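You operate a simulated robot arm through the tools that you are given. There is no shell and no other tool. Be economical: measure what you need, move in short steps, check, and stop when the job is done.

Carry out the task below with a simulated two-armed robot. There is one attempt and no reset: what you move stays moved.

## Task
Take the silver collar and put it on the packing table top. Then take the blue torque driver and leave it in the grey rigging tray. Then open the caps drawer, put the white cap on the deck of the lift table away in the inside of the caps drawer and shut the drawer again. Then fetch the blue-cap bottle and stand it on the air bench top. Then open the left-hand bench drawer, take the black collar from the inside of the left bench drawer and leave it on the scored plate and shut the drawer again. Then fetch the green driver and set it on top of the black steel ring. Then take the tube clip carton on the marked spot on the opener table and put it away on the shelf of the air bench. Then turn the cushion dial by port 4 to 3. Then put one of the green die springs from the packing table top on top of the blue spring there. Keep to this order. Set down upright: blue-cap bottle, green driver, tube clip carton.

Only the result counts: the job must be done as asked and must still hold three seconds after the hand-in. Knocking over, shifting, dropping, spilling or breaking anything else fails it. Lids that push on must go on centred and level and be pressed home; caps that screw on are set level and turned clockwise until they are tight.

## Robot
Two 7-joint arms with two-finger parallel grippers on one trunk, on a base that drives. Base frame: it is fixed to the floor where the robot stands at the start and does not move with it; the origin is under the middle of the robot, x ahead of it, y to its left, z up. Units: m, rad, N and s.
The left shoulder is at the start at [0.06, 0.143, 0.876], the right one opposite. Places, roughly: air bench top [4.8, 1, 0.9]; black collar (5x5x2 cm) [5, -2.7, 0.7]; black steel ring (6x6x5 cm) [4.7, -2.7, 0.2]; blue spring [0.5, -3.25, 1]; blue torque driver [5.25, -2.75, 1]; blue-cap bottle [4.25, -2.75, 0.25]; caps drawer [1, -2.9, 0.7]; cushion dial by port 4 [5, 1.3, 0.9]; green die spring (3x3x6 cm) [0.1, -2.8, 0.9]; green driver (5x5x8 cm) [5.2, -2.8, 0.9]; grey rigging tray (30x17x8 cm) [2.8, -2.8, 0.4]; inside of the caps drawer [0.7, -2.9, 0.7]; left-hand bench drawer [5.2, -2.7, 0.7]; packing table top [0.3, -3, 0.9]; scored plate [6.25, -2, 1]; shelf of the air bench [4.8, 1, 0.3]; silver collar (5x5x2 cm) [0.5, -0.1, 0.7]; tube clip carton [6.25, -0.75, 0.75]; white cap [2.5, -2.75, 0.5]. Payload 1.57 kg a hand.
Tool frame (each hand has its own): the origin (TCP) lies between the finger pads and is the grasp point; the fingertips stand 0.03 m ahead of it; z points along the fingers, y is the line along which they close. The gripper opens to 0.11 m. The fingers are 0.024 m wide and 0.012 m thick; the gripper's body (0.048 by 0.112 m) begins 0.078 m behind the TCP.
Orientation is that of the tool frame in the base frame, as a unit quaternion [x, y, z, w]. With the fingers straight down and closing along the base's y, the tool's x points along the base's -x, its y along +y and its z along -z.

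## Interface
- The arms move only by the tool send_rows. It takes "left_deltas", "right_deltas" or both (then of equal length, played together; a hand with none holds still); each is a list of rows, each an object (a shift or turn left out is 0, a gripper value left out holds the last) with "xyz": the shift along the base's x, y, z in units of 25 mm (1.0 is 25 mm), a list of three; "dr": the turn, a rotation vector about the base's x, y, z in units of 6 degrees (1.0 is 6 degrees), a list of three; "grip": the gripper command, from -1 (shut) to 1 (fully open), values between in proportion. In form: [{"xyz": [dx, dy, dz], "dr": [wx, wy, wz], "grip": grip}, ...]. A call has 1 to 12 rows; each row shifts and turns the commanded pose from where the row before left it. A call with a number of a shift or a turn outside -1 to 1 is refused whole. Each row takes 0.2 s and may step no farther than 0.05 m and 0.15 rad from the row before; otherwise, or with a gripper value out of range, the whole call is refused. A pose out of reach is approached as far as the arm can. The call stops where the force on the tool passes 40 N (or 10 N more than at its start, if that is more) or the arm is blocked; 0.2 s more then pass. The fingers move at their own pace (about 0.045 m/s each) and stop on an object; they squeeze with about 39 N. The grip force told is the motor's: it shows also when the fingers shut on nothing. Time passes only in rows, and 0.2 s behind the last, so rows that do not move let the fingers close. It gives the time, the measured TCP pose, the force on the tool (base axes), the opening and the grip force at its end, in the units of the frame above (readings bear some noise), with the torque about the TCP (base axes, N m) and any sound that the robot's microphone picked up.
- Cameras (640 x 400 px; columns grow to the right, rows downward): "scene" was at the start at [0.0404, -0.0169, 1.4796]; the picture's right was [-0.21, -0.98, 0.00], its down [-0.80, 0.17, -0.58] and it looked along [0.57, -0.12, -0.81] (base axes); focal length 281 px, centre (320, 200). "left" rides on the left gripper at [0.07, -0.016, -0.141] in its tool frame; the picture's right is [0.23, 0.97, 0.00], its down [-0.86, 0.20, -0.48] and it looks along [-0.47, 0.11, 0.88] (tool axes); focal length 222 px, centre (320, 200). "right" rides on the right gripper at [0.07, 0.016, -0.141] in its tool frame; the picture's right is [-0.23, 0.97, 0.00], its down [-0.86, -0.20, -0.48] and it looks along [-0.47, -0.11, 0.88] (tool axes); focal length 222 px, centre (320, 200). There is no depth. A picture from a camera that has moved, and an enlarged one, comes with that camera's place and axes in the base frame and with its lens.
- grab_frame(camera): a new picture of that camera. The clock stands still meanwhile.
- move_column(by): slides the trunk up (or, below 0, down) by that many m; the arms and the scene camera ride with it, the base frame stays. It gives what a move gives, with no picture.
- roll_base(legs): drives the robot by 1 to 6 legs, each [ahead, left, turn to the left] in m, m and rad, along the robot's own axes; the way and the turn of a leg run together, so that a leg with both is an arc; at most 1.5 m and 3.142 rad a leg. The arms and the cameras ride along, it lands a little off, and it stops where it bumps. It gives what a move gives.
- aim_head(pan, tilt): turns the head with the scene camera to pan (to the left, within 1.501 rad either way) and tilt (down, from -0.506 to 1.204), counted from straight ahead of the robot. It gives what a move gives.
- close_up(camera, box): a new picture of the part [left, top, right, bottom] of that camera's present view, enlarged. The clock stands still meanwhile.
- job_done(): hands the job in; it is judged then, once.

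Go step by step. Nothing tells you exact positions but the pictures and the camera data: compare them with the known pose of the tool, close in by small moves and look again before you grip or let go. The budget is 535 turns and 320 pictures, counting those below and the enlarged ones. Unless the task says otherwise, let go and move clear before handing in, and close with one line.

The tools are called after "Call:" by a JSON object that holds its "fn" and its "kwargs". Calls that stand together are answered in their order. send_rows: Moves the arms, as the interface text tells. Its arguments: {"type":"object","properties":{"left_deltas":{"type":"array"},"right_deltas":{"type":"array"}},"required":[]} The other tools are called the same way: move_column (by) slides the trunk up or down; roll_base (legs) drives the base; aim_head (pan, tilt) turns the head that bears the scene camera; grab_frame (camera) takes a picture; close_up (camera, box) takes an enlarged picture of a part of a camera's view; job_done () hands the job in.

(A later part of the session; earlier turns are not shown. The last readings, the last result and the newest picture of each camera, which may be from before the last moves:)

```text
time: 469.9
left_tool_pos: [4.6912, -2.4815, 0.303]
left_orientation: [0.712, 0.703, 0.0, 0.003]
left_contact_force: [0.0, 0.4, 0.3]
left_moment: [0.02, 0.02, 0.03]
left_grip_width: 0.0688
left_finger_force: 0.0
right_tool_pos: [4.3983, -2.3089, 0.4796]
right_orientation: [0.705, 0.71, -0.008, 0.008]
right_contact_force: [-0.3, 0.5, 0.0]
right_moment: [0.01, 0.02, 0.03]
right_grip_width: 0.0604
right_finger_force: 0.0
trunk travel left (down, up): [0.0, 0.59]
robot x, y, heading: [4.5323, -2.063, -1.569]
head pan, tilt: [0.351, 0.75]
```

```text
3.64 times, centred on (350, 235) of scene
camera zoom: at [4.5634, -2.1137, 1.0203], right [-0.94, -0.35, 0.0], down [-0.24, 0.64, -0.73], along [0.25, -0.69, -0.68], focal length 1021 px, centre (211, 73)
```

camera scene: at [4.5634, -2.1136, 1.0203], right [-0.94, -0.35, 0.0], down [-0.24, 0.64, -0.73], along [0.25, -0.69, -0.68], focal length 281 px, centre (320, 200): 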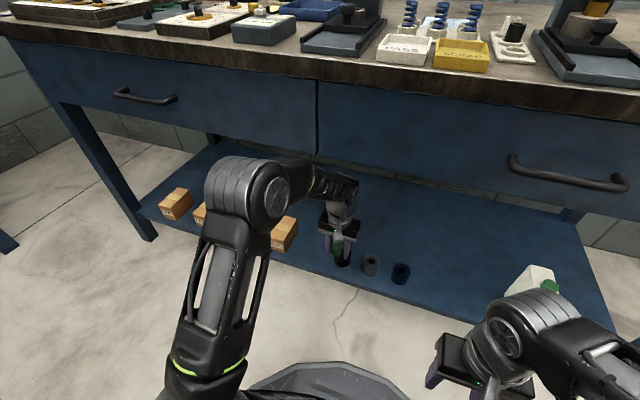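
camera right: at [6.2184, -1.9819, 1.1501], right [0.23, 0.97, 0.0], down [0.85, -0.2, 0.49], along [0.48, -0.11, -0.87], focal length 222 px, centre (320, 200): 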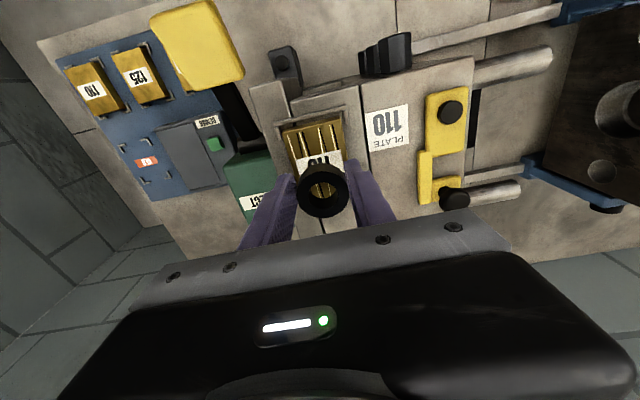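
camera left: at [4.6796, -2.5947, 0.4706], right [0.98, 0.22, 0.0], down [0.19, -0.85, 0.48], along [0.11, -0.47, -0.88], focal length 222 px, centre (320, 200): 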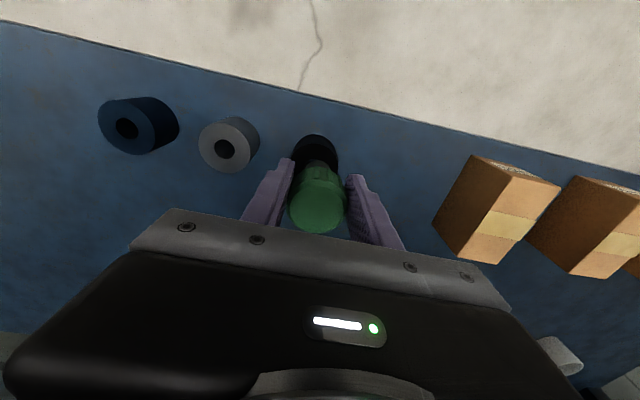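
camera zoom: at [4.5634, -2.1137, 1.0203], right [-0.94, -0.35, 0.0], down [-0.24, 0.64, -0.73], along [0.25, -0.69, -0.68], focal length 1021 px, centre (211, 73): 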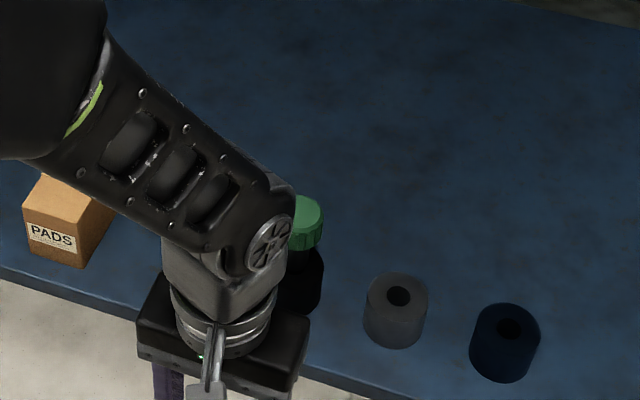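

The green driver stands on the black ring. I back out, raise the trunk, and drive round to the tube clip carton.

Call:
{"fn": "roll_base", "kwargs": {"legs": [[-0.25, 0, 0]]}}

Call:
{"fn": "grab_frame", "kwargs": {"camera": "scene"}}

Call:
{"fn": "move_column", "kwargs": {"by": 0.4}}

Call:
{"fn": "roll_base", "kwargs": {"legs": [[0, 0.92, 0], [-0.3, 0, 0], [0, 0, 1.571]]}}

Call:
{"fn": "move_column", "kwargs": {"by": 0.19}}

Call:
{"fn": "aim_head", "kwargs": {"pan": 0.4, "tilt": 0.55}}

Call:
{"fn": "grab_frame", "kwargs": {"camera": "scene"}}

```text
time: 471.8
left_tool_pos: [4.6923, -2.2271, 0.3029]
left_orientation: [0.71, 0.704, 0.0, 0.003]
left_contact_force: [-0.9, 0.2, -1.2]
left_moment: [-0.03, 0.0, 0.02]
left_grip_width: 0.0686
left_finger_force: 0.1
right_tool_pos: [4.3985, -2.0547, 0.4792]
right_orientation: [0.704, 0.71, -0.008, 0.007]
right_contact_force: [0.0, -0.8, -0.2]
right_moment: [0.01, 0.0, -0.01]
right_grip_width: 0.0605
right_finger_force: 0.0
trunk travel left (down, up): [0.0, 0.59]
robot x, y, heading: [4.5366, -1.8089, -1.567]
head pan, tilt: [0.351, 0.75]
```

```text
132 pictures are left
camera scene: at [4.5623, -1.8581, 1.0203], right [-0.94, -0.35, 0.0], down [-0.24, 0.64, -0.73], along [0.25, -0.69, -0.68], focal length 281 px, centre (320, 200)
```

scene: 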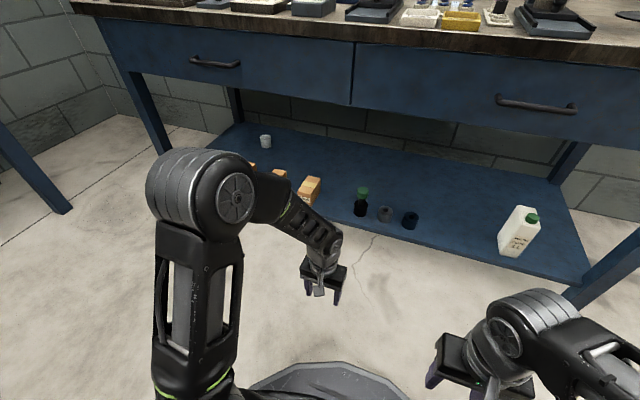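

```text
time: 475.6
left_tool_pos: [4.6914, -2.2257, 0.7038]
left_orientation: [0.71, 0.704, 0.0, 0.004]
left_contact_force: [0.5, -0.1, 0.6]
left_moment: [0.02, -0.05, -0.01]
left_grip_width: 0.0684
left_finger_force: 0.1
right_tool_pos: [4.3991, -2.0559, 0.8795]
right_orientation: [0.704, 0.71, -0.008, 0.007]
right_contact_force: [-0.2, -1.4, -0.3]
right_moment: [-0.01, -0.01, 0.01]
right_grip_width: 0.0603
right_finger_force: 0.0
trunk travel left (down, up): [-0.4, 0.19]
robot x, y, heading: [4.5338, -1.8076, -1.564]
head pan, tilt: [0.351, 0.75]
```

```text
time: 486.0
left_tool_pos: [5.8727, -1.3274, 0.7033]
left_orientation: [-0.021, 1.0, 0.003, 0.003]
left_contact_force: [0.3, 0.6, 0.5]
left_moment: [-0.01, -0.04, -0.01]
left_grip_width: 0.0689
left_finger_force: 0.0
right_tool_pos: [5.7155, -1.6292, 0.8806]
right_orientation: [-0.029, 1.0, 0.0, 0.011]
right_contact_force: [-1.1, 0.2, 0.8]
right_moment: [0.04, -0.02, 0.03]
right_grip_width: 0.0606
right_finger_force: 0.1
trunk travel left (down, up): [-0.4, 0.19]
robot x, y, heading: [5.4636, -1.5059, 0.053]
head pan, tilt: [0.351, 0.75]
```

```text
time: 488.1
left_tool_pos: [5.8731, -1.328, 0.8931]
left_orientation: [-0.02, 1.0, 0.003, 0.002]
left_contact_force: [-0.5, 0.5, 0.8]
left_moment: [0.04, 0.0, 0.03]
left_grip_width: 0.0686
left_finger_force: 0.0
right_tool_pos: [5.7166, -1.6295, 1.0698]
right_orientation: [-0.027, 1.0, 0.0, 0.01]
right_contact_force: [-0.1, -0.3, 0.3]
right_moment: [-0.01, -0.02, 0.0]
right_grip_width: 0.0602
right_finger_force: 0.0
trunk travel left (down, up): [-0.59, 0.0]
robot x, y, heading: [5.4637, -1.5057, 0.061]
head pan, tilt: [0.351, 0.75]
```

```text
time: 488.9
left_tool_pos: [5.8735, -1.3272, 0.894]
left_orientation: [-0.02, 1.0, 0.003, 0.002]
left_contact_force: [0.1, 0.1, 1.1]
left_moment: [0.01, 0.0, 0.0]
left_grip_width: 0.0689
left_finger_force: 0.0
right_tool_pos: [5.717, -1.6289, 1.069]
right_orientation: [-0.028, 1.0, 0.0, 0.01]
right_contact_force: [0.7, 0.7, -0.4]
right_moment: [0.02, 0.01, -0.01]
right_grip_width: 0.0607
right_finger_force: 0.1
trunk travel left (down, up): [-0.59, 0.0]
robot x, y, heading: [5.4624, -1.5037, 0.053]
head pan, tilt: [0.4, 0.55]
```

```text
131 pictures are left
camera scene: at [5.5146, -1.4684, 1.6276], right [0.44, -0.9, 0.0], down [-0.47, -0.23, -0.85], along [0.77, 0.37, -0.52], focal length 281 px, centre (320, 200)
```

scene: 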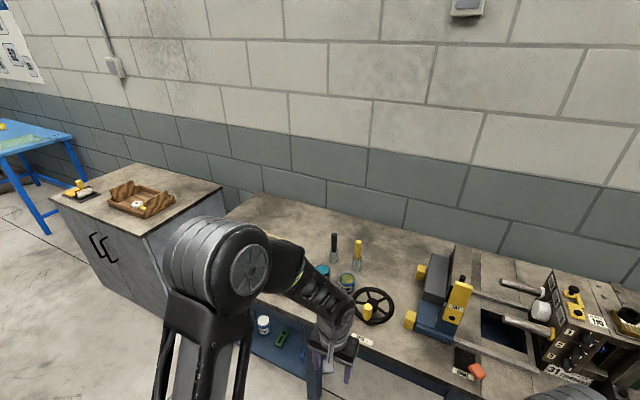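

Call:
{"fn": "send_rows", "kwargs": {"left_deltas": [{"xyz": [-0.8, 0, 0.8], "grip": 1}, {"xyz": [-0.8, 0, 1]}, {"xyz": [-0.8, 0, 1]}, {"xyz": [-0.8, 0, 1]}, {"xyz": [-0.8, 0, 1]}, {"xyz": [-0.8, 0, 1]}, {"xyz": [0, 0, 1]}]}}

Call:
{"fn": "roll_base", "kwargs": {"legs": [[0, 0.62, -0.055]]}}

Call:
{"fn": "aim_head", "kwargs": {"pan": 0.0, "tilt": 0.65}}

Call:
{"fn": "grab_frame", "kwargs": {"camera": "scene"}}

```text
time: 490.4
left_tool_pos: [5.7526, -1.3284, 1.0631]
left_orientation: [-0.02, 1.0, 0.004, 0.002]
left_contact_force: [0.7, -0.3, 0.1]
left_moment: [0.01, 0.02, 0.0]
left_grip_width: 0.1099
left_finger_force: 0.0
right_tool_pos: [5.7169, -1.6289, 1.0701]
right_orientation: [-0.029, 1.0, 0.001, 0.011]
right_contact_force: [-0.3, -0.9, -0.1]
right_moment: [0.0, 0.04, 0.0]
right_grip_width: 0.0604
right_finger_force: 0.0
trunk travel left (down, up): [-0.59, 0.0]
robot x, y, heading: [5.4659, -1.5044, 0.054]
head pan, tilt: [0.4, 0.55]
```

```text
time: 494.0
left_tool_pos: [5.7393, -0.7121, 1.0638]
left_orientation: [0.001, 1.0, 0.003, 0.003]
left_contact_force: [0.2, 0.3, 0.3]
left_moment: [-0.01, 0.01, -0.01]
left_grip_width: 0.11
left_finger_force: 0.2
right_tool_pos: [5.69, -1.0113, 1.0706]
right_orientation: [-0.009, 1.0, 0.0, 0.011]
right_contact_force: [0.1, 0.1, 0.0]
right_moment: [-0.04, -0.02, 0.01]
right_grip_width: 0.0607
right_finger_force: 0.2
trunk travel left (down, up): [-0.59, 0.0]
robot x, y, heading: [5.4448, -0.8792, 0.017]
head pan, tilt: [0.4, 0.55]
```

```text
time: 494.8
left_tool_pos: [5.7388, -0.713, 1.0637]
left_orientation: [0.001, 1.0, 0.002, 0.003]
left_contact_force: [-0.2, -0.2, -0.2]
left_moment: [0.0, 0.0, 0.01]
left_grip_width: 0.1102
left_finger_force: 0.1
right_tool_pos: [5.6899, -1.012, 1.0701]
right_orientation: [-0.009, 1.0, 0.0, 0.011]
right_contact_force: [-0.1, 0.8, 0.7]
right_moment: [0.0, 0.0, 0.01]
right_grip_width: 0.0605
right_finger_force: 0.1
trunk travel left (down, up): [-0.59, 0.0]
robot x, y, heading: [5.448, -0.8802, 0.013]
head pan, tilt: [0.0, 0.649]
```

```text
130 pictures are left
camera scene: at [5.4997, -0.879, 1.6189], right [0.01, -1.0, 0.0], down [-0.6, -0.01, -0.8], along [0.8, 0.01, -0.6], focal length 281 px, centre (320, 200)
```

scene: 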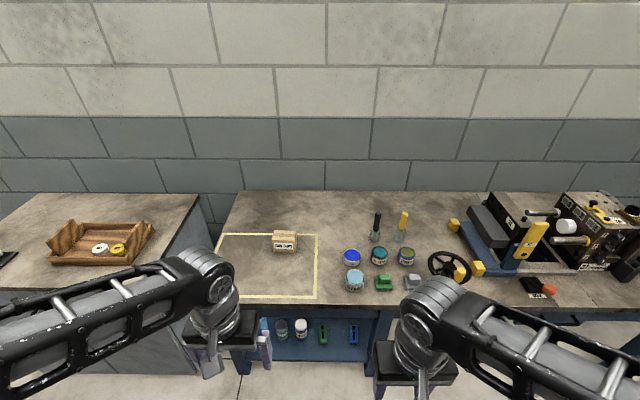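

Call:
{"fn": "close_up", "kwargs": {"camera": "scene", "box": [210, 200, 370, 310]}}

```text
3.64 times, centred on (290, 255) of scene
camera zoom: at [5.4997, -0.879, 1.6189], right [0.01, -1.0, 0.0], down [-0.6, -0.01, -0.8], along [0.8, 0.01, -0.6], focal length 1021 px, centre (429, 0)
```

zoom: 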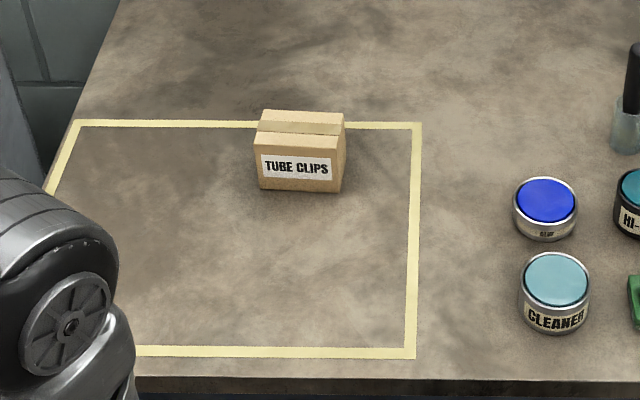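

The carton is about 0.10 × 0.05 × 0.08 m, centred near [6.337, -0.72, 0.758]. I turn the left gripper so it closes along x and drive closer.

Call:
{"fn": "send_rows", "kwargs": {"left_deltas": [{"dr": [0, 0, -1]}, {"dr": [0, 0, -1]}, {"dr": [0, 0, -1]}, {"dr": [0, 0, -1]}, {"dr": [0, 0, -1]}, {"dr": [0, 0, -1]}, {"dr": [0, 0, -1]}, {"dr": [0, 0, -1]}, {"dr": [0, 0, -1]}, {"dr": [0, 0, -1]}, {"dr": [0, 0, -1]}, {"dr": [0, 0, -1]}]}}

Call:
{"fn": "send_rows", "kwargs": {"left_deltas": [{"dr": [0, 0, -1]}, {"dr": [0, 0, -1]}, {"dr": [0, 0, -1]}]}}

Call:
{"fn": "roll_base", "kwargs": {"legs": [[0.25, 0, -0.015]]}}

Call:
{"fn": "grab_frame", "kwargs": {"camera": "scene"}}

Call:
{"fn": "grab_frame", "kwargs": {"camera": "left"}}

```text
time: 497.4
left_tool_pos: [5.7395, -0.713, 1.0625]
left_orientation: [0.589, 0.808, 0.001, 0.003]
left_contact_force: [0.2, 0.2, -0.4]
left_moment: [0.01, 0.01, -0.02]
left_grip_width: 0.11
left_finger_force: 0.1
right_tool_pos: [5.69, -1.0142, 1.0706]
right_orientation: [-0.009, 1.0, 0.0, 0.011]
right_contact_force: [0.5, 0.8, 0.3]
right_moment: [-0.01, 0.0, -0.02]
right_grip_width: 0.0605
right_finger_force: 0.1
trunk travel left (down, up): [-0.59, 0.0]
robot x, y, heading: [5.4438, -0.879, 0.012]
head pan, tilt: [0.0, 0.649]
```

```text
time: 498.2
left_tool_pos: [5.7403, -0.7134, 1.062]
left_orientation: [0.709, 0.706, -0.001, 0.004]
left_contact_force: [1.2, -0.7, 0.1]
left_moment: [0.05, 0.03, 0.02]
left_grip_width: 0.11
left_finger_force: 0.0
right_tool_pos: [5.6907, -1.0124, 1.0712]
right_orientation: [-0.008, 1.0, 0.0, 0.011]
right_contact_force: [-0.3, 0.8, -0.5]
right_moment: [0.0, -0.03, 0.02]
right_grip_width: 0.0604
right_finger_force: 0.0
trunk travel left (down, up): [-0.59, 0.0]
robot x, y, heading: [5.4452, -0.8772, 0.009]
head pan, tilt: [0.0, 0.649]
```

```text
time: 500.0
left_tool_pos: [5.9898, -0.7188, 1.0624]
left_orientation: [0.714, 0.7, -0.001, 0.004]
left_contact_force: [0.5, -0.4, 0.2]
left_moment: [-0.01, 0.05, -0.03]
left_grip_width: 0.1101
left_finger_force: 0.1
right_tool_pos: [5.9353, -1.016, 1.0701]
right_orientation: [0.001, 1.0, 0.0, 0.011]
right_contact_force: [0.2, -0.7, 0.2]
right_moment: [-0.02, 0.03, -0.03]
right_grip_width: 0.0607
right_finger_force: 0.0
trunk travel left (down, up): [-0.59, 0.0]
robot x, y, heading: [5.6897, -0.8768, -0.007]
head pan, tilt: [0.0, 0.649]
```

```text
128 pictures are left
camera scene: at [5.7477, -0.8796, 1.6188], right [-0.01, -1.0, 0.0], down [-0.61, 0.0, -0.8], along [0.8, -0.01, -0.61], focal length 281 px, centre (320, 200)
```

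scene: 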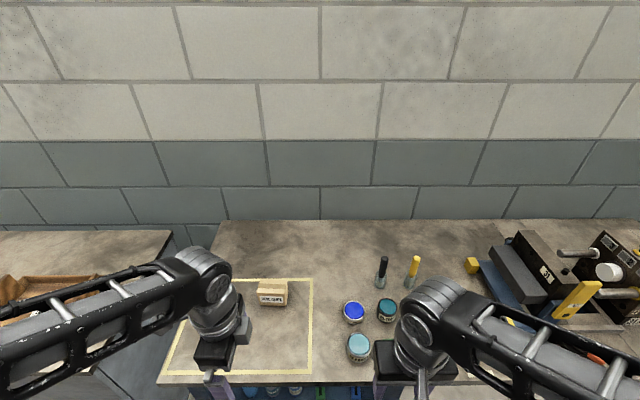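

```text
127 pictures are left
camera left: at [5.9764, -0.6496, 1.2036], right [0.98, 0.21, 0.0], down [0.18, -0.86, 0.48], along [0.1, -0.47, -0.87], focal length 222 px, centre (320, 200)
```

left: 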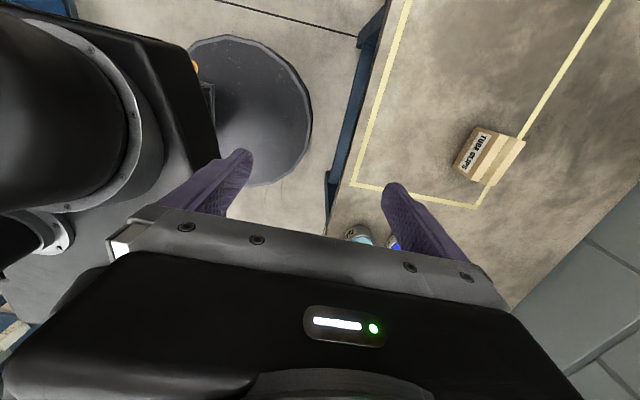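

Call:
{"fn": "send_rows", "kwargs": {"left_deltas": [{"xyz": [1, 0, -0.6]}, {"xyz": [1, 0, -0.6]}, {"xyz": [1, 0, -0.6]}, {"xyz": [1, 0, -0.6]}, {"xyz": [1, 0, -0.6]}, {"xyz": [1, 0, -0.6]}, {"xyz": [1, 0, -0.6]}, {"xyz": [1, 0, -0.6]}, {"xyz": [1, 0, -0.6]}, {"xyz": [1, 0, -0.6]}, {"xyz": [1, 0, -0.6]}, {"xyz": [1, 0, -0.6]}]}}

Call:
{"fn": "grab_frame", "kwargs": {"camera": "left"}}

Call:
{"fn": "grab_frame", "kwargs": {"camera": "scene"}}

```text
time: 502.6
left_tool_pos: [6.2891, -0.7197, 0.8827]
left_orientation: [0.714, 0.7, -0.001, 0.004]
left_contact_force: [0.4, 0.9, -0.2]
left_moment: [0.03, 0.02, 0.0]
left_grip_width: 0.1101
left_finger_force: 0.0
right_tool_pos: [5.9357, -1.0166, 1.0703]
right_orientation: [0.002, 1.0, 0.0, 0.009]
right_contact_force: [-0.5, -0.3, 0.9]
right_moment: [-0.02, 0.04, -0.01]
right_grip_width: 0.0606
right_finger_force: 0.1
trunk travel left (down, up): [-0.59, 0.0]
robot x, y, heading: [5.6945, -0.8763, -0.003]
head pan, tilt: [0.0, 0.649]
```

```text
126 pictures are left
camera left: at [6.275, -0.6504, 1.0227], right [0.98, 0.21, 0.0], down [0.18, -0.86, 0.48], along [0.1, -0.47, -0.87], focal length 222 px, centre (320, 200)
```

left: 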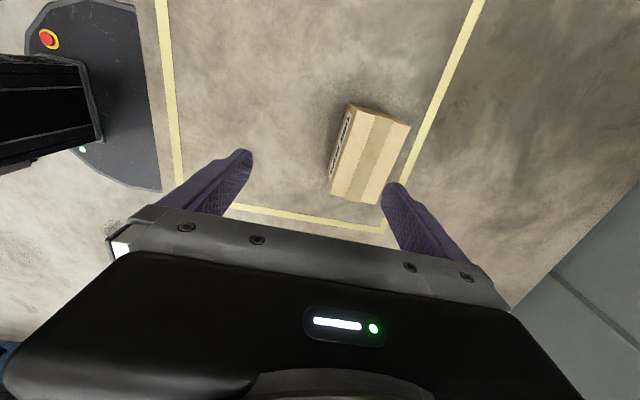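

```text
125 pictures are left
camera scene: at [5.7472, -0.8796, 1.6189], right [-0.01, -1.0, 0.0], down [-0.61, 0.0, -0.8], along [0.8, -0.01, -0.61], focal length 281 px, centre (320, 200)
```

scene: 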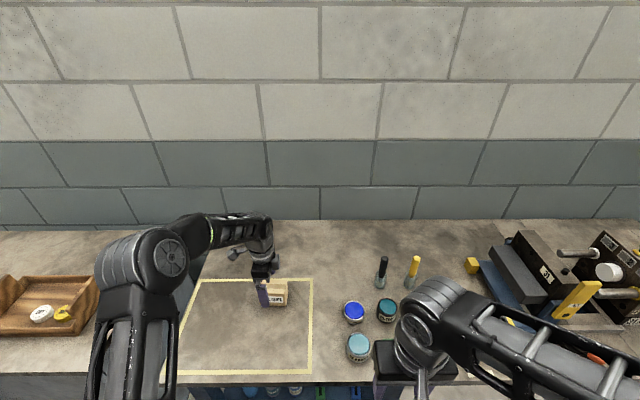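

Call:
{"fn": "send_rows", "kwargs": {"left_deltas": [{"xyz": [0.8, 0.2, 0]}, {"xyz": [0.8, 0.2, 0]}, {"xyz": [0.4, 0, -0.6]}, {"xyz": [0, 0, -0.6]}]}}

Call:
{"fn": "grab_frame", "kwargs": {"camera": "left"}}

```text
time: 503.6
left_tool_pos: [6.3397, -0.709, 0.852]
left_orientation: [0.715, 0.699, -0.001, 0.003]
left_contact_force: [0.2, 0.1, -0.7]
left_moment: [0.0, -0.01, -0.01]
left_grip_width: 0.1101
left_finger_force: 0.1
right_tool_pos: [5.9343, -1.0158, 1.0698]
right_orientation: [0.003, 1.0, 0.0, 0.01]
right_contact_force: [0.0, 0.0, 0.2]
right_moment: [-0.02, 0.0, 0.04]
right_grip_width: 0.0604
right_finger_force: 0.1
trunk travel left (down, up): [-0.59, 0.0]
robot x, y, heading: [5.6887, -0.8786, -0.008]
head pan, tilt: [0.0, 0.649]
```

```text
124 pictures are left
camera left: at [6.3257, -0.6399, 0.9934], right [0.98, 0.21, 0.0], down [0.18, -0.86, 0.48], along [0.1, -0.47, -0.87], focal length 222 px, centre (320, 200)
```

left: 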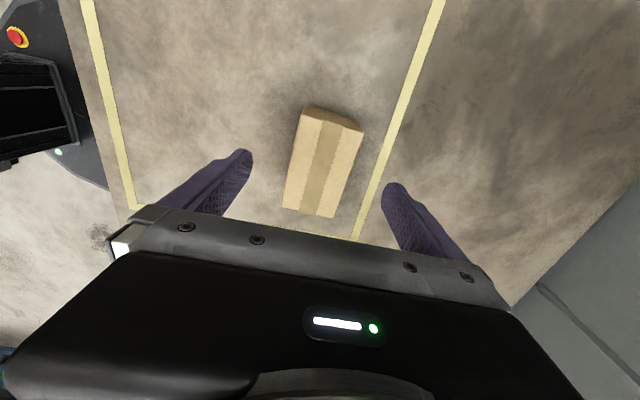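

Call:
{"fn": "send_rows", "kwargs": {"left_deltas": [{"xyz": [0, 0, -0.6], "dr": [0, 0, -0.9]}, {"xyz": [0, 0, -0.8]}, {"xyz": [0, 0, -0.8]}, {"xyz": [0, 0, -0.6]}]}}

Call:
{"fn": "grab_frame", "kwargs": {"camera": "left"}}

```text
time: 504.6
left_tool_pos: [6.3399, -0.7089, 0.7833]
left_orientation: [0.747, 0.665, 0.001, 0.004]
left_contact_force: [0.5, -0.5, -0.4]
left_moment: [-0.01, 0.01, 0.03]
left_grip_width: 0.11
left_finger_force: 0.1
right_tool_pos: [5.9351, -1.0169, 1.0697]
right_orientation: [0.002, 1.0, 0.0, 0.011]
right_contact_force: [-0.4, -0.4, 0.1]
right_moment: [-0.01, 0.0, 0.03]
right_grip_width: 0.0605
right_finger_force: 0.1
trunk travel left (down, up): [-0.59, 0.0]
robot x, y, heading: [5.6923, -0.8794, -0.01]
head pan, tilt: [0.0, 0.649]
```

```text
123 pictures are left
camera left: at [6.3323, -0.6385, 0.9241], right [0.99, 0.11, 0.01], down [0.1, -0.87, 0.48], along [0.06, -0.48, -0.87], focal length 222 px, centre (320, 200)
```

left: 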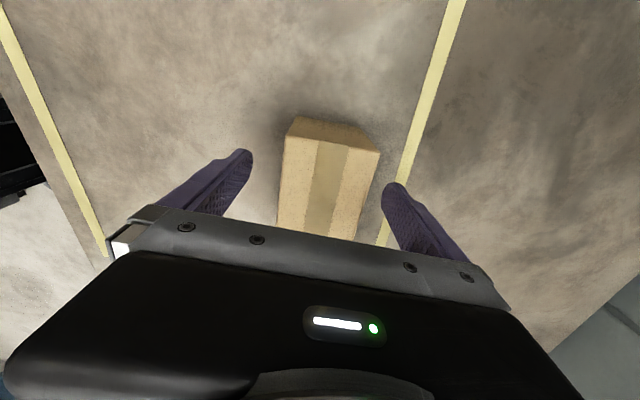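

Call:
{"fn": "send_rows", "kwargs": {"left_deltas": [{"xyz": [0.12, 0, -0.4]}, {"grip": 0.5}, {"grip": 0.2}, {"grip": -1}, {"grip": -1}, {"grip": -1}, {"grip": -1}]}}

Call:
{"fn": "grab_frame", "kwargs": {"camera": "left"}}

```text
time: 506.2
left_tool_pos: [6.3406, -0.7083, 0.7736]
left_orientation: [0.747, 0.665, -0.001, 0.003]
left_contact_force: [-0.6, 0.1, -0.5]
left_moment: [0.05, 0.11, 0.0]
left_grip_width: 0.0584
left_finger_force: 39.3
right_tool_pos: [5.9342, -1.0164, 1.0705]
right_orientation: [0.002, 1.0, 0.0, 0.01]
right_contact_force: [0.2, 0.3, 0.0]
right_moment: [0.01, 0.01, 0.01]
right_grip_width: 0.0605
right_finger_force: 0.0
trunk travel left (down, up): [-0.59, 0.0]
robot x, y, heading: [5.6874, -0.8797, -0.004]
head pan, tilt: [0.0, 0.649]
```

```text
122 pictures are left
camera left: at [6.3351, -0.6383, 0.914], right [0.99, 0.11, 0.0], down [0.1, -0.87, 0.48], along [0.06, -0.48, -0.87], focal length 222 px, centre (320, 200)
```

left: 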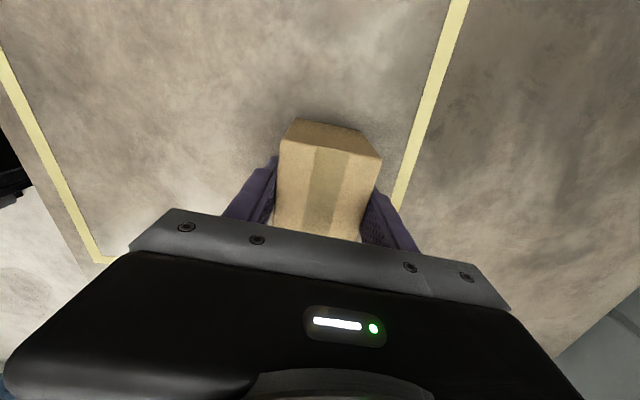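

Gripped. I lift the carton and draw back.

Call:
{"fn": "send_rows", "kwargs": {"left_deltas": [{"xyz": [0, 0, 0.6]}, {"xyz": [0, 0, 1]}, {"xyz": [-0.3, 0, 1]}, {"xyz": [-1, 0, 0.8]}, {"xyz": [-1, 0, 0.8]}, {"xyz": [-1, 0, 0.8]}, {"xyz": [-1, 0, 0.8]}, {"xyz": [-1, 0, 0.8]}, {"xyz": [-1, 0, 0.8]}, {"xyz": [-1, 0, 0.6]}, {"xyz": [-1, 0, 0.5]}, {"xyz": [-1, 0, 0]}]}}

Call:
{"fn": "send_rows", "kwargs": {"left_deltas": [{"xyz": [-1, 0, 0]}, {"xyz": [-1, 0, 0]}, {"xyz": [-1, 0, 0]}, {"xyz": [-1, 0, 0]}, {"xyz": [-0.8, 0, 0]}]}}

Call:
{"fn": "roll_base", "kwargs": {"legs": [[-0.2, 0, 0]]}}

Call:
{"fn": "grab_frame", "kwargs": {"camera": "scene"}}

```text
time: 508.8
left_tool_pos: [6.1077, -0.7096, 0.9861]
left_orientation: [0.747, 0.665, 0.0, 0.004]
left_contact_force: [0.3, 0.4, -2.8]
left_moment: [0.01, -0.03, 0.05]
left_grip_width: 0.0579
left_finger_force: 38.9
right_tool_pos: [5.9342, -1.0162, 1.0701]
right_orientation: [0.002, 1.0, 0.0, 0.011]
right_contact_force: [0.7, 0.8, -0.6]
right_moment: [-0.01, 0.0, 0.03]
right_grip_width: 0.0604
right_finger_force: 0.0
trunk travel left (down, up): [-0.59, 0.0]
robot x, y, heading: [5.6939, -0.8757, -0.009]
head pan, tilt: [0.0, 0.649]
```

```text
time: 510.0
left_tool_pos: [5.9901, -0.708, 0.9853]
left_orientation: [0.747, 0.665, -0.001, 0.003]
left_contact_force: [0.5, 0.7, -2.7]
left_moment: [0.06, 0.0, -0.02]
left_grip_width: 0.0577
left_finger_force: 39.4
right_tool_pos: [5.9343, -1.016, 1.0708]
right_orientation: [0.001, 1.0, 0.0, 0.01]
right_contact_force: [-0.6, -0.5, 0.4]
right_moment: [-0.02, 0.01, -0.01]
right_grip_width: 0.0605
right_finger_force: 0.1
trunk travel left (down, up): [-0.59, 0.0]
robot x, y, heading: [5.691, -0.8757, -0.006]
head pan, tilt: [0.0, 0.649]
```

```text
time: 511.6
left_tool_pos: [5.7939, -0.7076, 0.9853]
left_orientation: [0.747, 0.665, 0.0, 0.003]
left_contact_force: [-0.4, -0.1, -1.8]
left_moment: [0.03, -0.03, -0.01]
left_grip_width: 0.058
left_finger_force: 39.3
right_tool_pos: [5.7372, -1.0145, 1.0704]
right_orientation: [0.002, 1.0, 0.0, 0.01]
right_contact_force: [-0.1, -0.7, 0.4]
right_moment: [0.03, -0.06, 0.02]
right_grip_width: 0.0606
right_finger_force: 0.0
trunk travel left (down, up): [-0.59, 0.0]
robot x, y, heading: [5.494, -0.8769, -0.004]
head pan, tilt: [0.0, 0.649]
```

```text
121 pictures are left
camera scene: at [5.5485, -0.8781, 1.619], right [-0.01, -1.0, 0.0], down [-0.6, 0.0, -0.8], along [0.8, -0.01, -0.6], focal length 281 px, centre (320, 200)
```

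scene: 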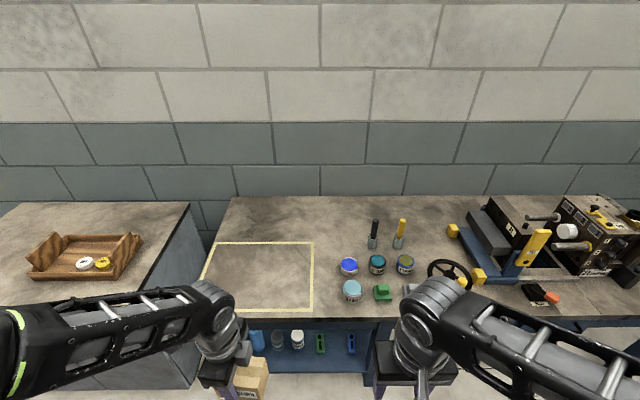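

Call:
{"fn": "roll_base", "kwargs": {"legs": [[0, 1.4, 0], [0.15, 0.4, 0], [0, 0, 1.571], [0, 0, 1.571]]}}

Call:
{"fn": "aim_head", "kwargs": {"pan": 0.0, "tilt": 0.8}}

Call:
{"fn": "grab_frame", "kwargs": {"camera": "scene"}}

```text
time: 528.5
left_tool_pos: [5.3887, 0.7451, 0.9865]
left_orientation: [-0.668, 0.744, 0.003, 0.001]
left_contact_force: [0.3, 0.1, -1.3]
left_moment: [-0.02, -0.01, -0.03]
left_grip_width: 0.0579
left_finger_force: 38.6
right_tool_pos: [5.4431, 1.054, 1.069]
right_orientation: [1.0, 0.002, -0.01, 0.0]
right_contact_force: [-0.4, 0.5, 0.2]
right_moment: [0.0, 0.03, 0.03]
right_grip_width: 0.0607
right_finger_force: 0.1
trunk travel left (down, up): [-0.59, 0.0]
robot x, y, heading: [5.6911, 0.9157, 3.148]
head pan, tilt: [0.0, 0.649]
```

```text
time: 529.2
left_tool_pos: [5.3888, 0.7453, 0.987]
left_orientation: [-0.668, 0.744, 0.003, 0.001]
left_contact_force: [0.0, 0.9, -1.9]
left_moment: [-0.04, 0.02, -0.01]
left_grip_width: 0.0578
left_finger_force: 39.3
right_tool_pos: [5.4428, 1.0548, 1.0717]
right_orientation: [1.0, 0.002, -0.011, 0.0]
right_contact_force: [-0.5, -0.9, 0.0]
right_moment: [-0.02, -0.01, 0.01]
right_grip_width: 0.0605
right_finger_force: 0.1
trunk travel left (down, up): [-0.59, 0.0]
robot x, y, heading: [5.6885, 0.9158, 3.139]
head pan, tilt: [0.0, 0.799]
```

```text
120 pictures are left
camera scene: at [5.6369, 0.9152, 1.6064], right [0.0, 1.0, 0.0], down [0.72, 0.0, -0.7], along [-0.7, 0.0, -0.72], focal length 281 px, centre (320, 200)
```

scene: 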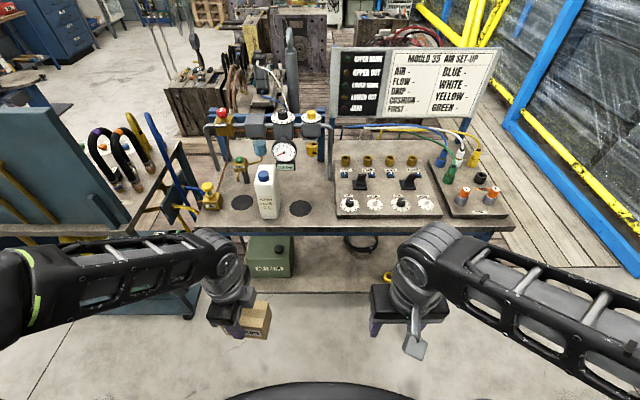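

I shift to line the left hand up with the shelf's free spot and lower the trunk to look under the bench.

Call:
{"fn": "roll_base", "kwargs": {"legs": [[0, -0.2, 0]]}}

Call:
{"fn": "move_column", "kwargs": {"by": -0.4}}

Call:
{"fn": "aim_head", "kwargs": {"pan": 0.0, "tilt": 0.6}}

Call:
{"fn": "grab_frame", "kwargs": {"camera": "scene"}}

```text
time: 530.9
left_tool_pos: [5.3899, 0.9448, 0.9856]
left_orientation: [-0.669, 0.744, 0.003, 0.001]
left_contact_force: [0.1, -0.2, -1.5]
left_moment: [-0.06, 0.02, -0.02]
left_grip_width: 0.0576
left_finger_force: 38.1
right_tool_pos: [5.4433, 1.2536, 1.0695]
right_orientation: [1.0, 0.003, -0.011, 0.001]
right_contact_force: [0.0, 0.3, -0.1]
right_moment: [-0.03, -0.03, -0.02]
right_grip_width: 0.0606
right_finger_force: 0.0
trunk travel left (down, up): [-0.59, 0.0]
robot x, y, heading: [5.6879, 1.1179, -3.143]
head pan, tilt: [0.0, 0.799]
```

```text
time: 534.7
left_tool_pos: [5.3906, 0.9435, 0.5856]
left_orientation: [-0.668, 0.744, 0.003, 0.001]
left_contact_force: [0.6, 0.0, -2.7]
left_moment: [0.0, -0.01, 0.04]
left_grip_width: 0.0576
left_finger_force: 38.9
right_tool_pos: [5.4422, 1.2519, 0.6701]
right_orientation: [1.0, 0.003, -0.01, 0.001]
right_contact_force: [-0.5, 0.1, -0.4]
right_moment: [-0.01, 0.03, 0.01]
right_grip_width: 0.0607
right_finger_force: 0.0
trunk travel left (down, up): [-0.19, 0.4]
robot x, y, heading: [5.686, 1.1149, -3.141]
head pan, tilt: [0.0, 0.799]
```

```text
time: 535.4
left_tool_pos: [5.3892, 0.9445, 0.5863]
left_orientation: [-0.669, 0.744, 0.002, 0.001]
left_contact_force: [0.5, -0.3, -1.7]
left_moment: [-0.05, 0.0, 0.0]
left_grip_width: 0.0578
left_finger_force: 39.1
right_tool_pos: [5.4422, 1.2525, 0.6697]
right_orientation: [1.0, 0.002, -0.011, 0.0]
right_contact_force: [-0.2, 0.1, 0.4]
right_moment: [-0.01, -0.02, 0.03]
right_grip_width: 0.0605
right_finger_force: 0.1
trunk travel left (down, up): [-0.19, 0.4]
robot x, y, heading: [5.6862, 1.1181, -3.136]
head pan, tilt: [0.0, 0.6]
```

```text
119 pictures are left
camera scene: at [5.6293, 1.1147, 1.2231], right [0.0, 1.0, 0.0], down [0.57, 0.0, -0.82], along [-0.82, 0.0, -0.57], focal length 281 px, centre (320, 200)
```

scene: 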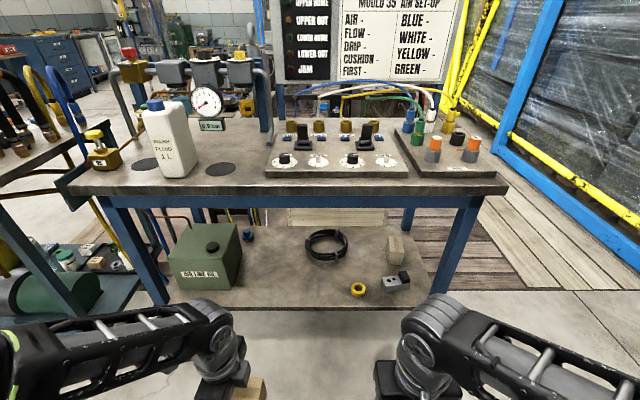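

The shelf has a free spot in front centre, about [4.90, 0.95]. I lower more and drive in, then reach under the bench top.

Call:
{"fn": "move_column", "kwargs": {"by": -0.15}}

Call:
{"fn": "roll_base", "kwargs": {"legs": [[0.21, 0, 0]]}}

Call:
{"fn": "send_rows", "kwargs": {"left_deltas": [{"xyz": [-0.8, 0, 0]}, {"xyz": [-0.8, 0, 0]}, {"xyz": [-0.8, 0, 0]}, {"xyz": [-0.8, 0, 0]}, {"xyz": [-0.8, 0, 0]}, {"xyz": [-0.8, 0, 0]}]}}

Call:
{"fn": "aim_head", "kwargs": {"pan": 0.2, "tilt": 0.75}}

Call:
{"fn": "grab_frame", "kwargs": {"camera": "scene"}}

```text
time: 537.2
left_tool_pos: [5.389, 0.9439, 0.436]
left_orientation: [-0.669, 0.743, 0.003, 0.001]
left_contact_force: [-0.2, -0.1, -1.4]
left_moment: [-0.03, -0.02, 0.02]
left_grip_width: 0.0577
left_finger_force: 39.5
right_tool_pos: [5.4431, 1.2543, 0.5197]
right_orientation: [1.0, 0.002, -0.01, 0.0]
right_contact_force: [0.0, 0.5, -0.1]
right_moment: [-0.03, 0.02, 0.01]
right_grip_width: 0.0603
right_finger_force: 0.1
trunk travel left (down, up): [-0.04, 0.55]
robot x, y, heading: [5.6894, 1.1147, -3.143]
head pan, tilt: [0.0, 0.6]
```

```text
time: 538.8
left_tool_pos: [5.1804, 0.9459, 0.4362]
left_orientation: [-0.666, 0.746, 0.003, 0.001]
left_contact_force: [-0.2, 0.1, -1.4]
left_moment: [-0.02, 0.0, 0.0]
left_grip_width: 0.0578
left_finger_force: 38.9
right_tool_pos: [5.2367, 1.2557, 0.5203]
right_orientation: [1.0, -0.002, -0.011, 0.0]
right_contact_force: [0.4, 0.8, 0.3]
right_moment: [0.02, 0.0, 0.02]
right_grip_width: 0.0606
right_finger_force: 0.0
trunk travel left (down, up): [-0.04, 0.55]
robot x, y, heading: [5.4843, 1.1151, 3.136]
head pan, tilt: [0.0, 0.6]
```

```text
time: 540.2
left_tool_pos: [5.0628, 0.9465, 0.4342]
left_orientation: [-0.665, 0.747, 0.003, 0.001]
left_contact_force: [-0.1, 0.4, -1.8]
left_moment: [-0.01, 0.0, -0.03]
left_grip_width: 0.0578
left_finger_force: 38.6
right_tool_pos: [5.2373, 1.2555, 0.5197]
right_orientation: [1.0, -0.002, -0.011, 0.0]
right_contact_force: [0.7, 0.8, -0.8]
right_moment: [-0.03, 0.0, 0.03]
right_grip_width: 0.0605
right_finger_force: 0.1
trunk travel left (down, up): [-0.04, 0.55]
robot x, y, heading: [5.4832, 1.1122, 3.13]
head pan, tilt: [0.0, 0.6]
```

```text
time: 540.9
left_tool_pos: [5.0621, 0.9458, 0.4341]
left_orientation: [-0.666, 0.746, 0.002, 0.0]
left_contact_force: [0.1, -0.2, -1.7]
left_moment: [-0.02, 0.01, -0.01]
left_grip_width: 0.0579
left_finger_force: 39.2
right_tool_pos: [5.237, 1.2551, 0.52]
right_orientation: [1.0, 0.0, -0.01, 0.0]
right_contact_force: [0.0, 0.4, -0.5]
right_moment: [0.0, -0.02, 0.03]
right_grip_width: 0.0608
right_finger_force: 0.0
trunk travel left (down, up): [-0.04, 0.55]
robot x, y, heading: [5.4815, 1.1192, 3.137]
head pan, tilt: [0.201, 0.75]
```

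```text
118 pictures are left
camera scene: at [5.4294, 1.0991, 1.0603], right [-0.19, 0.98, 0.0], down [0.67, 0.13, -0.73], along [-0.72, -0.14, -0.68], focal length 281 px, centre (320, 200)
```

scene: 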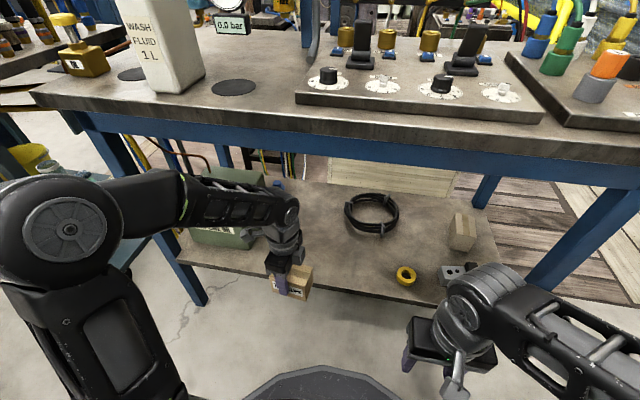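

Call:
{"fn": "send_rows", "kwargs": {"left_deltas": [{"xyz": [-0.8, 0, 0]}, {"xyz": [-0.8, 0, 0]}, {"xyz": [-0.8, 0, 0]}, {"xyz": [-0.8, 0.1, 0]}, {"xyz": [-0.8, 0.1, 0]}, {"xyz": [-0.8, 0.1, 0]}, {"xyz": [-0.8, 0, 0]}, {"xyz": [-0.8, 0, 0]}]}}

Call:
{"fn": "grab_frame", "kwargs": {"camera": "scene"}}

Call:
{"fn": "grab_frame", "kwargs": {"camera": "left"}}

```text
time: 542.7
left_tool_pos: [4.9149, 0.9504, 0.4292]
left_orientation: [-0.665, 0.747, -0.001, 0.005]
left_contact_force: [-0.6, -0.4, -2.0]
left_moment: [-0.05, -0.02, -0.02]
left_grip_width: 0.058
left_finger_force: 39.0
right_tool_pos: [5.2444, 1.253, 0.5212]
right_orientation: [1.0, 0.001, -0.014, -0.001]
right_contact_force: [-0.4, 0.7, -0.1]
right_moment: [-0.01, 0.02, 0.01]
right_grip_width: 0.0608
right_finger_force: 0.1
trunk travel left (down, up): [-0.04, 0.55]
robot x, y, heading: [5.4819, 1.1173, 3.135]
head pan, tilt: [0.201, 0.75]
```

```text
117 pictures are left
camera scene: at [5.4412, 1.0962, 1.0584], right [-0.2, 0.98, 0.0], down [0.66, 0.14, -0.74], along [-0.72, -0.14, -0.68], focal length 281 px, centre (320, 200)
```

scene: 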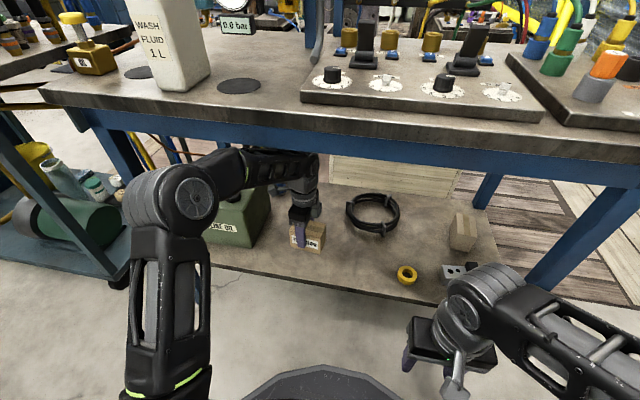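

```text
116 pictures are left
camera left: at [4.924, 0.8773, 0.5717], right [-0.99, -0.11, -0.01], down [-0.1, 0.87, 0.48], along [-0.05, 0.48, -0.88], focal length 222 px, centre (320, 200)
```

left: 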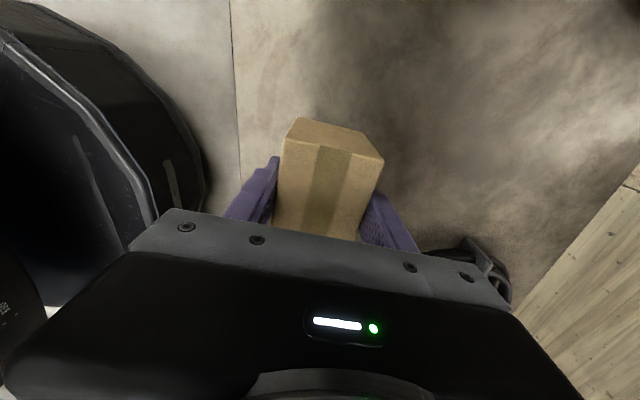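

The arm seems to be pressing on the bench apron (the trunk leaned slightly). I retract a little, and lower the trunk to the bottom.

Call:
{"fn": "send_rows", "kwargs": {"left_deltas": [{"xyz": [0.8, 0, 0]}, {"xyz": [0.8, 0, 0]}, {"xyz": [0.8, 0, 0.3]}, {"xyz": [0.8, 0, 0.3]}]}}

Call:
{"fn": "move_column", "kwargs": {"by": -0.04}}

Call:
{"fn": "grab_frame", "kwargs": {"camera": "scene"}}

```text
time: 543.7
left_tool_pos: [4.9794, 0.9548, 0.4525]
left_orientation: [-0.665, 0.747, 0.005, -0.001]
left_contact_force: [-0.1, 1.0, -2.6]
left_moment: [-0.05, -0.01, 0.01]
left_grip_width: 0.0577
left_finger_force: 39.1
right_tool_pos: [5.2374, 1.2559, 0.5223]
right_orientation: [1.0, -0.002, -0.011, 0.0]
right_contact_force: [-0.3, 1.1, 0.2]
right_moment: [-0.01, 0.0, 0.01]
right_grip_width: 0.0603
right_finger_force: 0.1
trunk travel left (down, up): [-0.04, 0.55]
robot x, y, heading: [5.4806, 1.1155, 3.134]
head pan, tilt: [0.201, 0.75]
```

```text
time: 544.5
left_tool_pos: [4.9806, 0.9533, 0.4104]
left_orientation: [-0.665, 0.747, 0.003, 0.0]
left_contact_force: [-0.2, -0.9, -0.3]
left_moment: [0.0, 0.0, 0.02]
left_grip_width: 0.0574
left_finger_force: 39.0
right_tool_pos: [5.2372, 1.2551, 0.4799]
right_orientation: [1.0, -0.001, -0.011, 0.0]
right_contact_force: [-0.5, 0.9, -0.9]
right_moment: [0.01, -0.01, -0.02]
right_grip_width: 0.0606
right_finger_force: 0.2
trunk travel left (down, up): [0.0, 0.59]
robot x, y, heading: [5.482, 1.1153, 3.134]
head pan, tilt: [0.201, 0.75]
```

```text
115 pictures are left
camera scene: at [5.4295, 1.0991, 1.0203], right [-0.19, 0.98, 0.0], down [0.67, 0.13, -0.73], along [-0.72, -0.14, -0.68], focal length 281 px, centre (320, 200)
```

scene: 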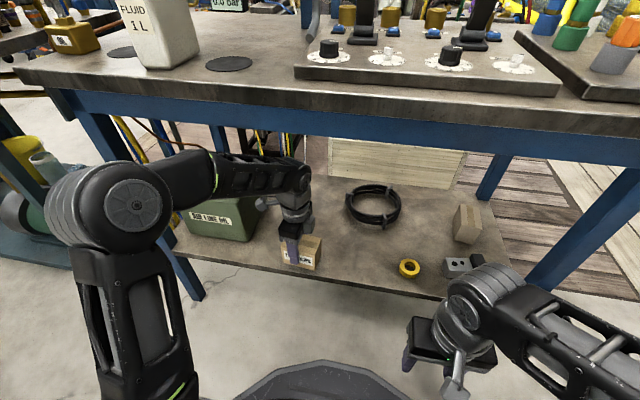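

The shelf top is likely near z≈0.30 with its edge at x≈5.015, so little more reach is needed. I move to x≈4.945 and lower gently.

Call:
{"fn": "send_rows", "kwargs": {"left_deltas": [{"xyz": [-0.5, 0, -0.2]}, {"xyz": [-0.5, 0, -0.2]}, {"xyz": [-0.4, 0, -0.2]}]}}

Call:
{"fn": "grab_frame", "kwargs": {"camera": "scene"}}

Call:
{"fn": "grab_frame", "kwargs": {"camera": "left"}}

```text
time: 545.4
left_tool_pos: [4.9459, 0.9543, 0.3947]
left_orientation: [-0.666, 0.746, 0.003, 0.001]
left_contact_force: [-0.2, -0.1, -2.0]
left_moment: [-0.04, 0.03, 0.0]
left_grip_width: 0.0578
left_finger_force: 38.8
right_tool_pos: [5.2377, 1.2549, 0.4807]
right_orientation: [1.0, -0.001, -0.01, 0.0]
right_contact_force: [-0.8, -0.7, 0.5]
right_moment: [0.02, 0.01, 0.01]
right_grip_width: 0.0605
right_finger_force: 0.1
trunk travel left (down, up): [0.0, 0.59]
robot x, y, heading: [5.4846, 1.1168, 3.135]
head pan, tilt: [0.201, 0.75]
```

```text
114 pictures are left
camera scene: at [5.4295, 1.0991, 1.0203], right [-0.19, 0.98, 0.0], down [0.67, 0.13, -0.73], along [-0.72, -0.14, -0.68], focal length 281 px, centre (320, 200)
```

scene: 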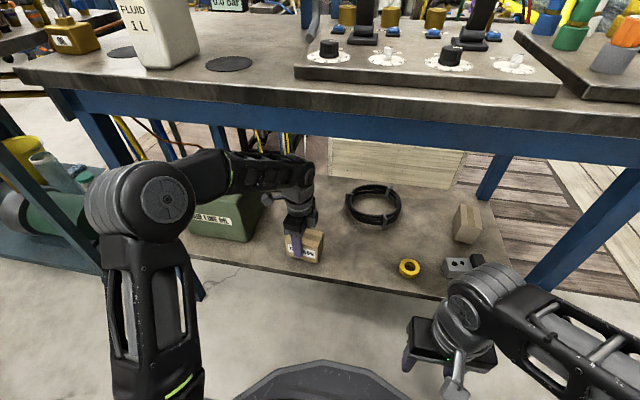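

```text
113 pictures are left
camera left: at [4.9568, 0.8802, 0.5362], right [-0.99, -0.12, 0.0], down [-0.1, 0.87, 0.48], along [-0.06, 0.48, -0.88], focal length 222 px, centre (320, 200)
```

left: 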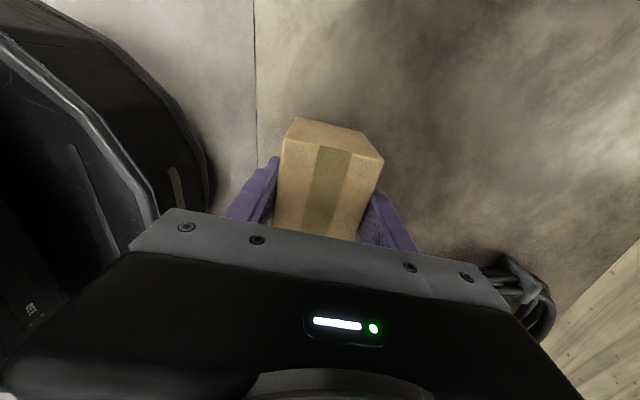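

Call:
{"fn": "send_rows", "kwargs": {"left_deltas": [{"xyz": [-0.2, 0, -0.3]}, {"xyz": [0, 0, -0.3]}, {"xyz": [0, 0, -0.2]}, {"xyz": [0, 0, -0.2]}, {"xyz": [0, 0, -0.2]}, {"xyz": [0, 0, -0.2]}, {"xyz": [0, 0, -0.2]}, {"xyz": [0, 0, -0.2]}]}}

Call:
{"fn": "grab_frame", "kwargs": {"camera": "scene"}}

```text
time: 546.8
left_tool_pos: [4.9403, 0.9534, 0.3653]
left_orientation: [-0.666, 0.746, 0.007, -0.001]
left_contact_force: [6.9, -1.5, 18.5]
left_moment: [-0.23, -0.85, -0.02]
left_grip_width: 0.0576
left_finger_force: 39.1
right_tool_pos: [5.2372, 1.255, 0.4805]
right_orientation: [1.0, -0.001, -0.012, 0.0]
right_contact_force: [0.2, 0.0, 0.2]
right_moment: [0.0, 0.02, 0.02]
right_grip_width: 0.0606
right_finger_force: 0.0
trunk travel left (down, up): [0.0, 0.59]
robot x, y, heading: [5.4822, 1.1153, 3.136]
head pan, tilt: [0.201, 0.75]
stopped in row 7 (left hand): the force on the tool passed its limit (the readings are from after the stop); the commanded pose is now the measured one
```

```text
112 pictures are left
camera scene: at [5.4307, 1.0994, 1.02], right [-0.19, 0.98, 0.0], down [0.67, 0.13, -0.73], along [-0.72, -0.14, -0.68], focal length 281 px, centre (320, 200)
```

scene: 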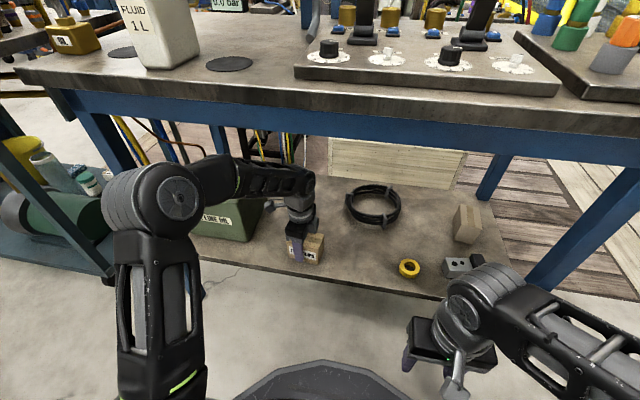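

The carton stands on the shelf. I open, rise clear, and withdraw.

Call:
{"fn": "send_rows", "kwargs": {"left_deltas": [{"xyz": [0, 0, 0.05], "grip": 0.2}, {"grip": 0.4}, {"grip": 0.5}, {"xyz": [0, 0, 0.5]}, {"xyz": [0, 0, 0.8]}, {"xyz": [0, 0, 0.8]}, {"xyz": [0.2, 0, 0.8]}, {"xyz": [1, 0, 0.3]}, {"xyz": [1, 0, 0]}, {"xyz": [1, 0, 0]}, {"xyz": [1, 0, 0]}, {"xyz": [1, 0, 0]}]}}

Call:
{"fn": "grab_frame", "kwargs": {"camera": "scene"}}

```text
time: 549.4
left_tool_pos: [5.0701, 0.9512, 0.4456]
left_orientation: [-0.665, 0.747, 0.006, -0.001]
left_contact_force: [0.2, -0.3, -0.2]
left_moment: [0.0, 0.03, 0.0]
left_grip_width: 0.0827
left_finger_force: 0.0
right_tool_pos: [5.2362, 1.2558, 0.4795]
right_orientation: [1.0, -0.001, -0.01, 0.001]
right_contact_force: [-0.8, 0.2, -0.3]
right_moment: [0.02, -0.03, -0.02]
right_grip_width: 0.0605
right_finger_force: 0.0
trunk travel left (down, up): [0.0, 0.59]
robot x, y, heading: [5.4812, 1.117, 3.132]
head pan, tilt: [0.201, 0.75]
```

```text
111 pictures are left
camera scene: at [5.4293, 1.0991, 1.0203], right [-0.19, 0.98, 0.0], down [0.67, 0.13, -0.73], along [-0.72, -0.14, -0.68], focal length 281 px, centre (320, 200)
```

scene: 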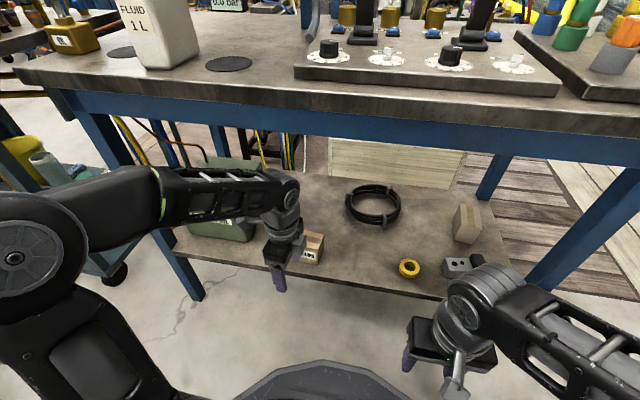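

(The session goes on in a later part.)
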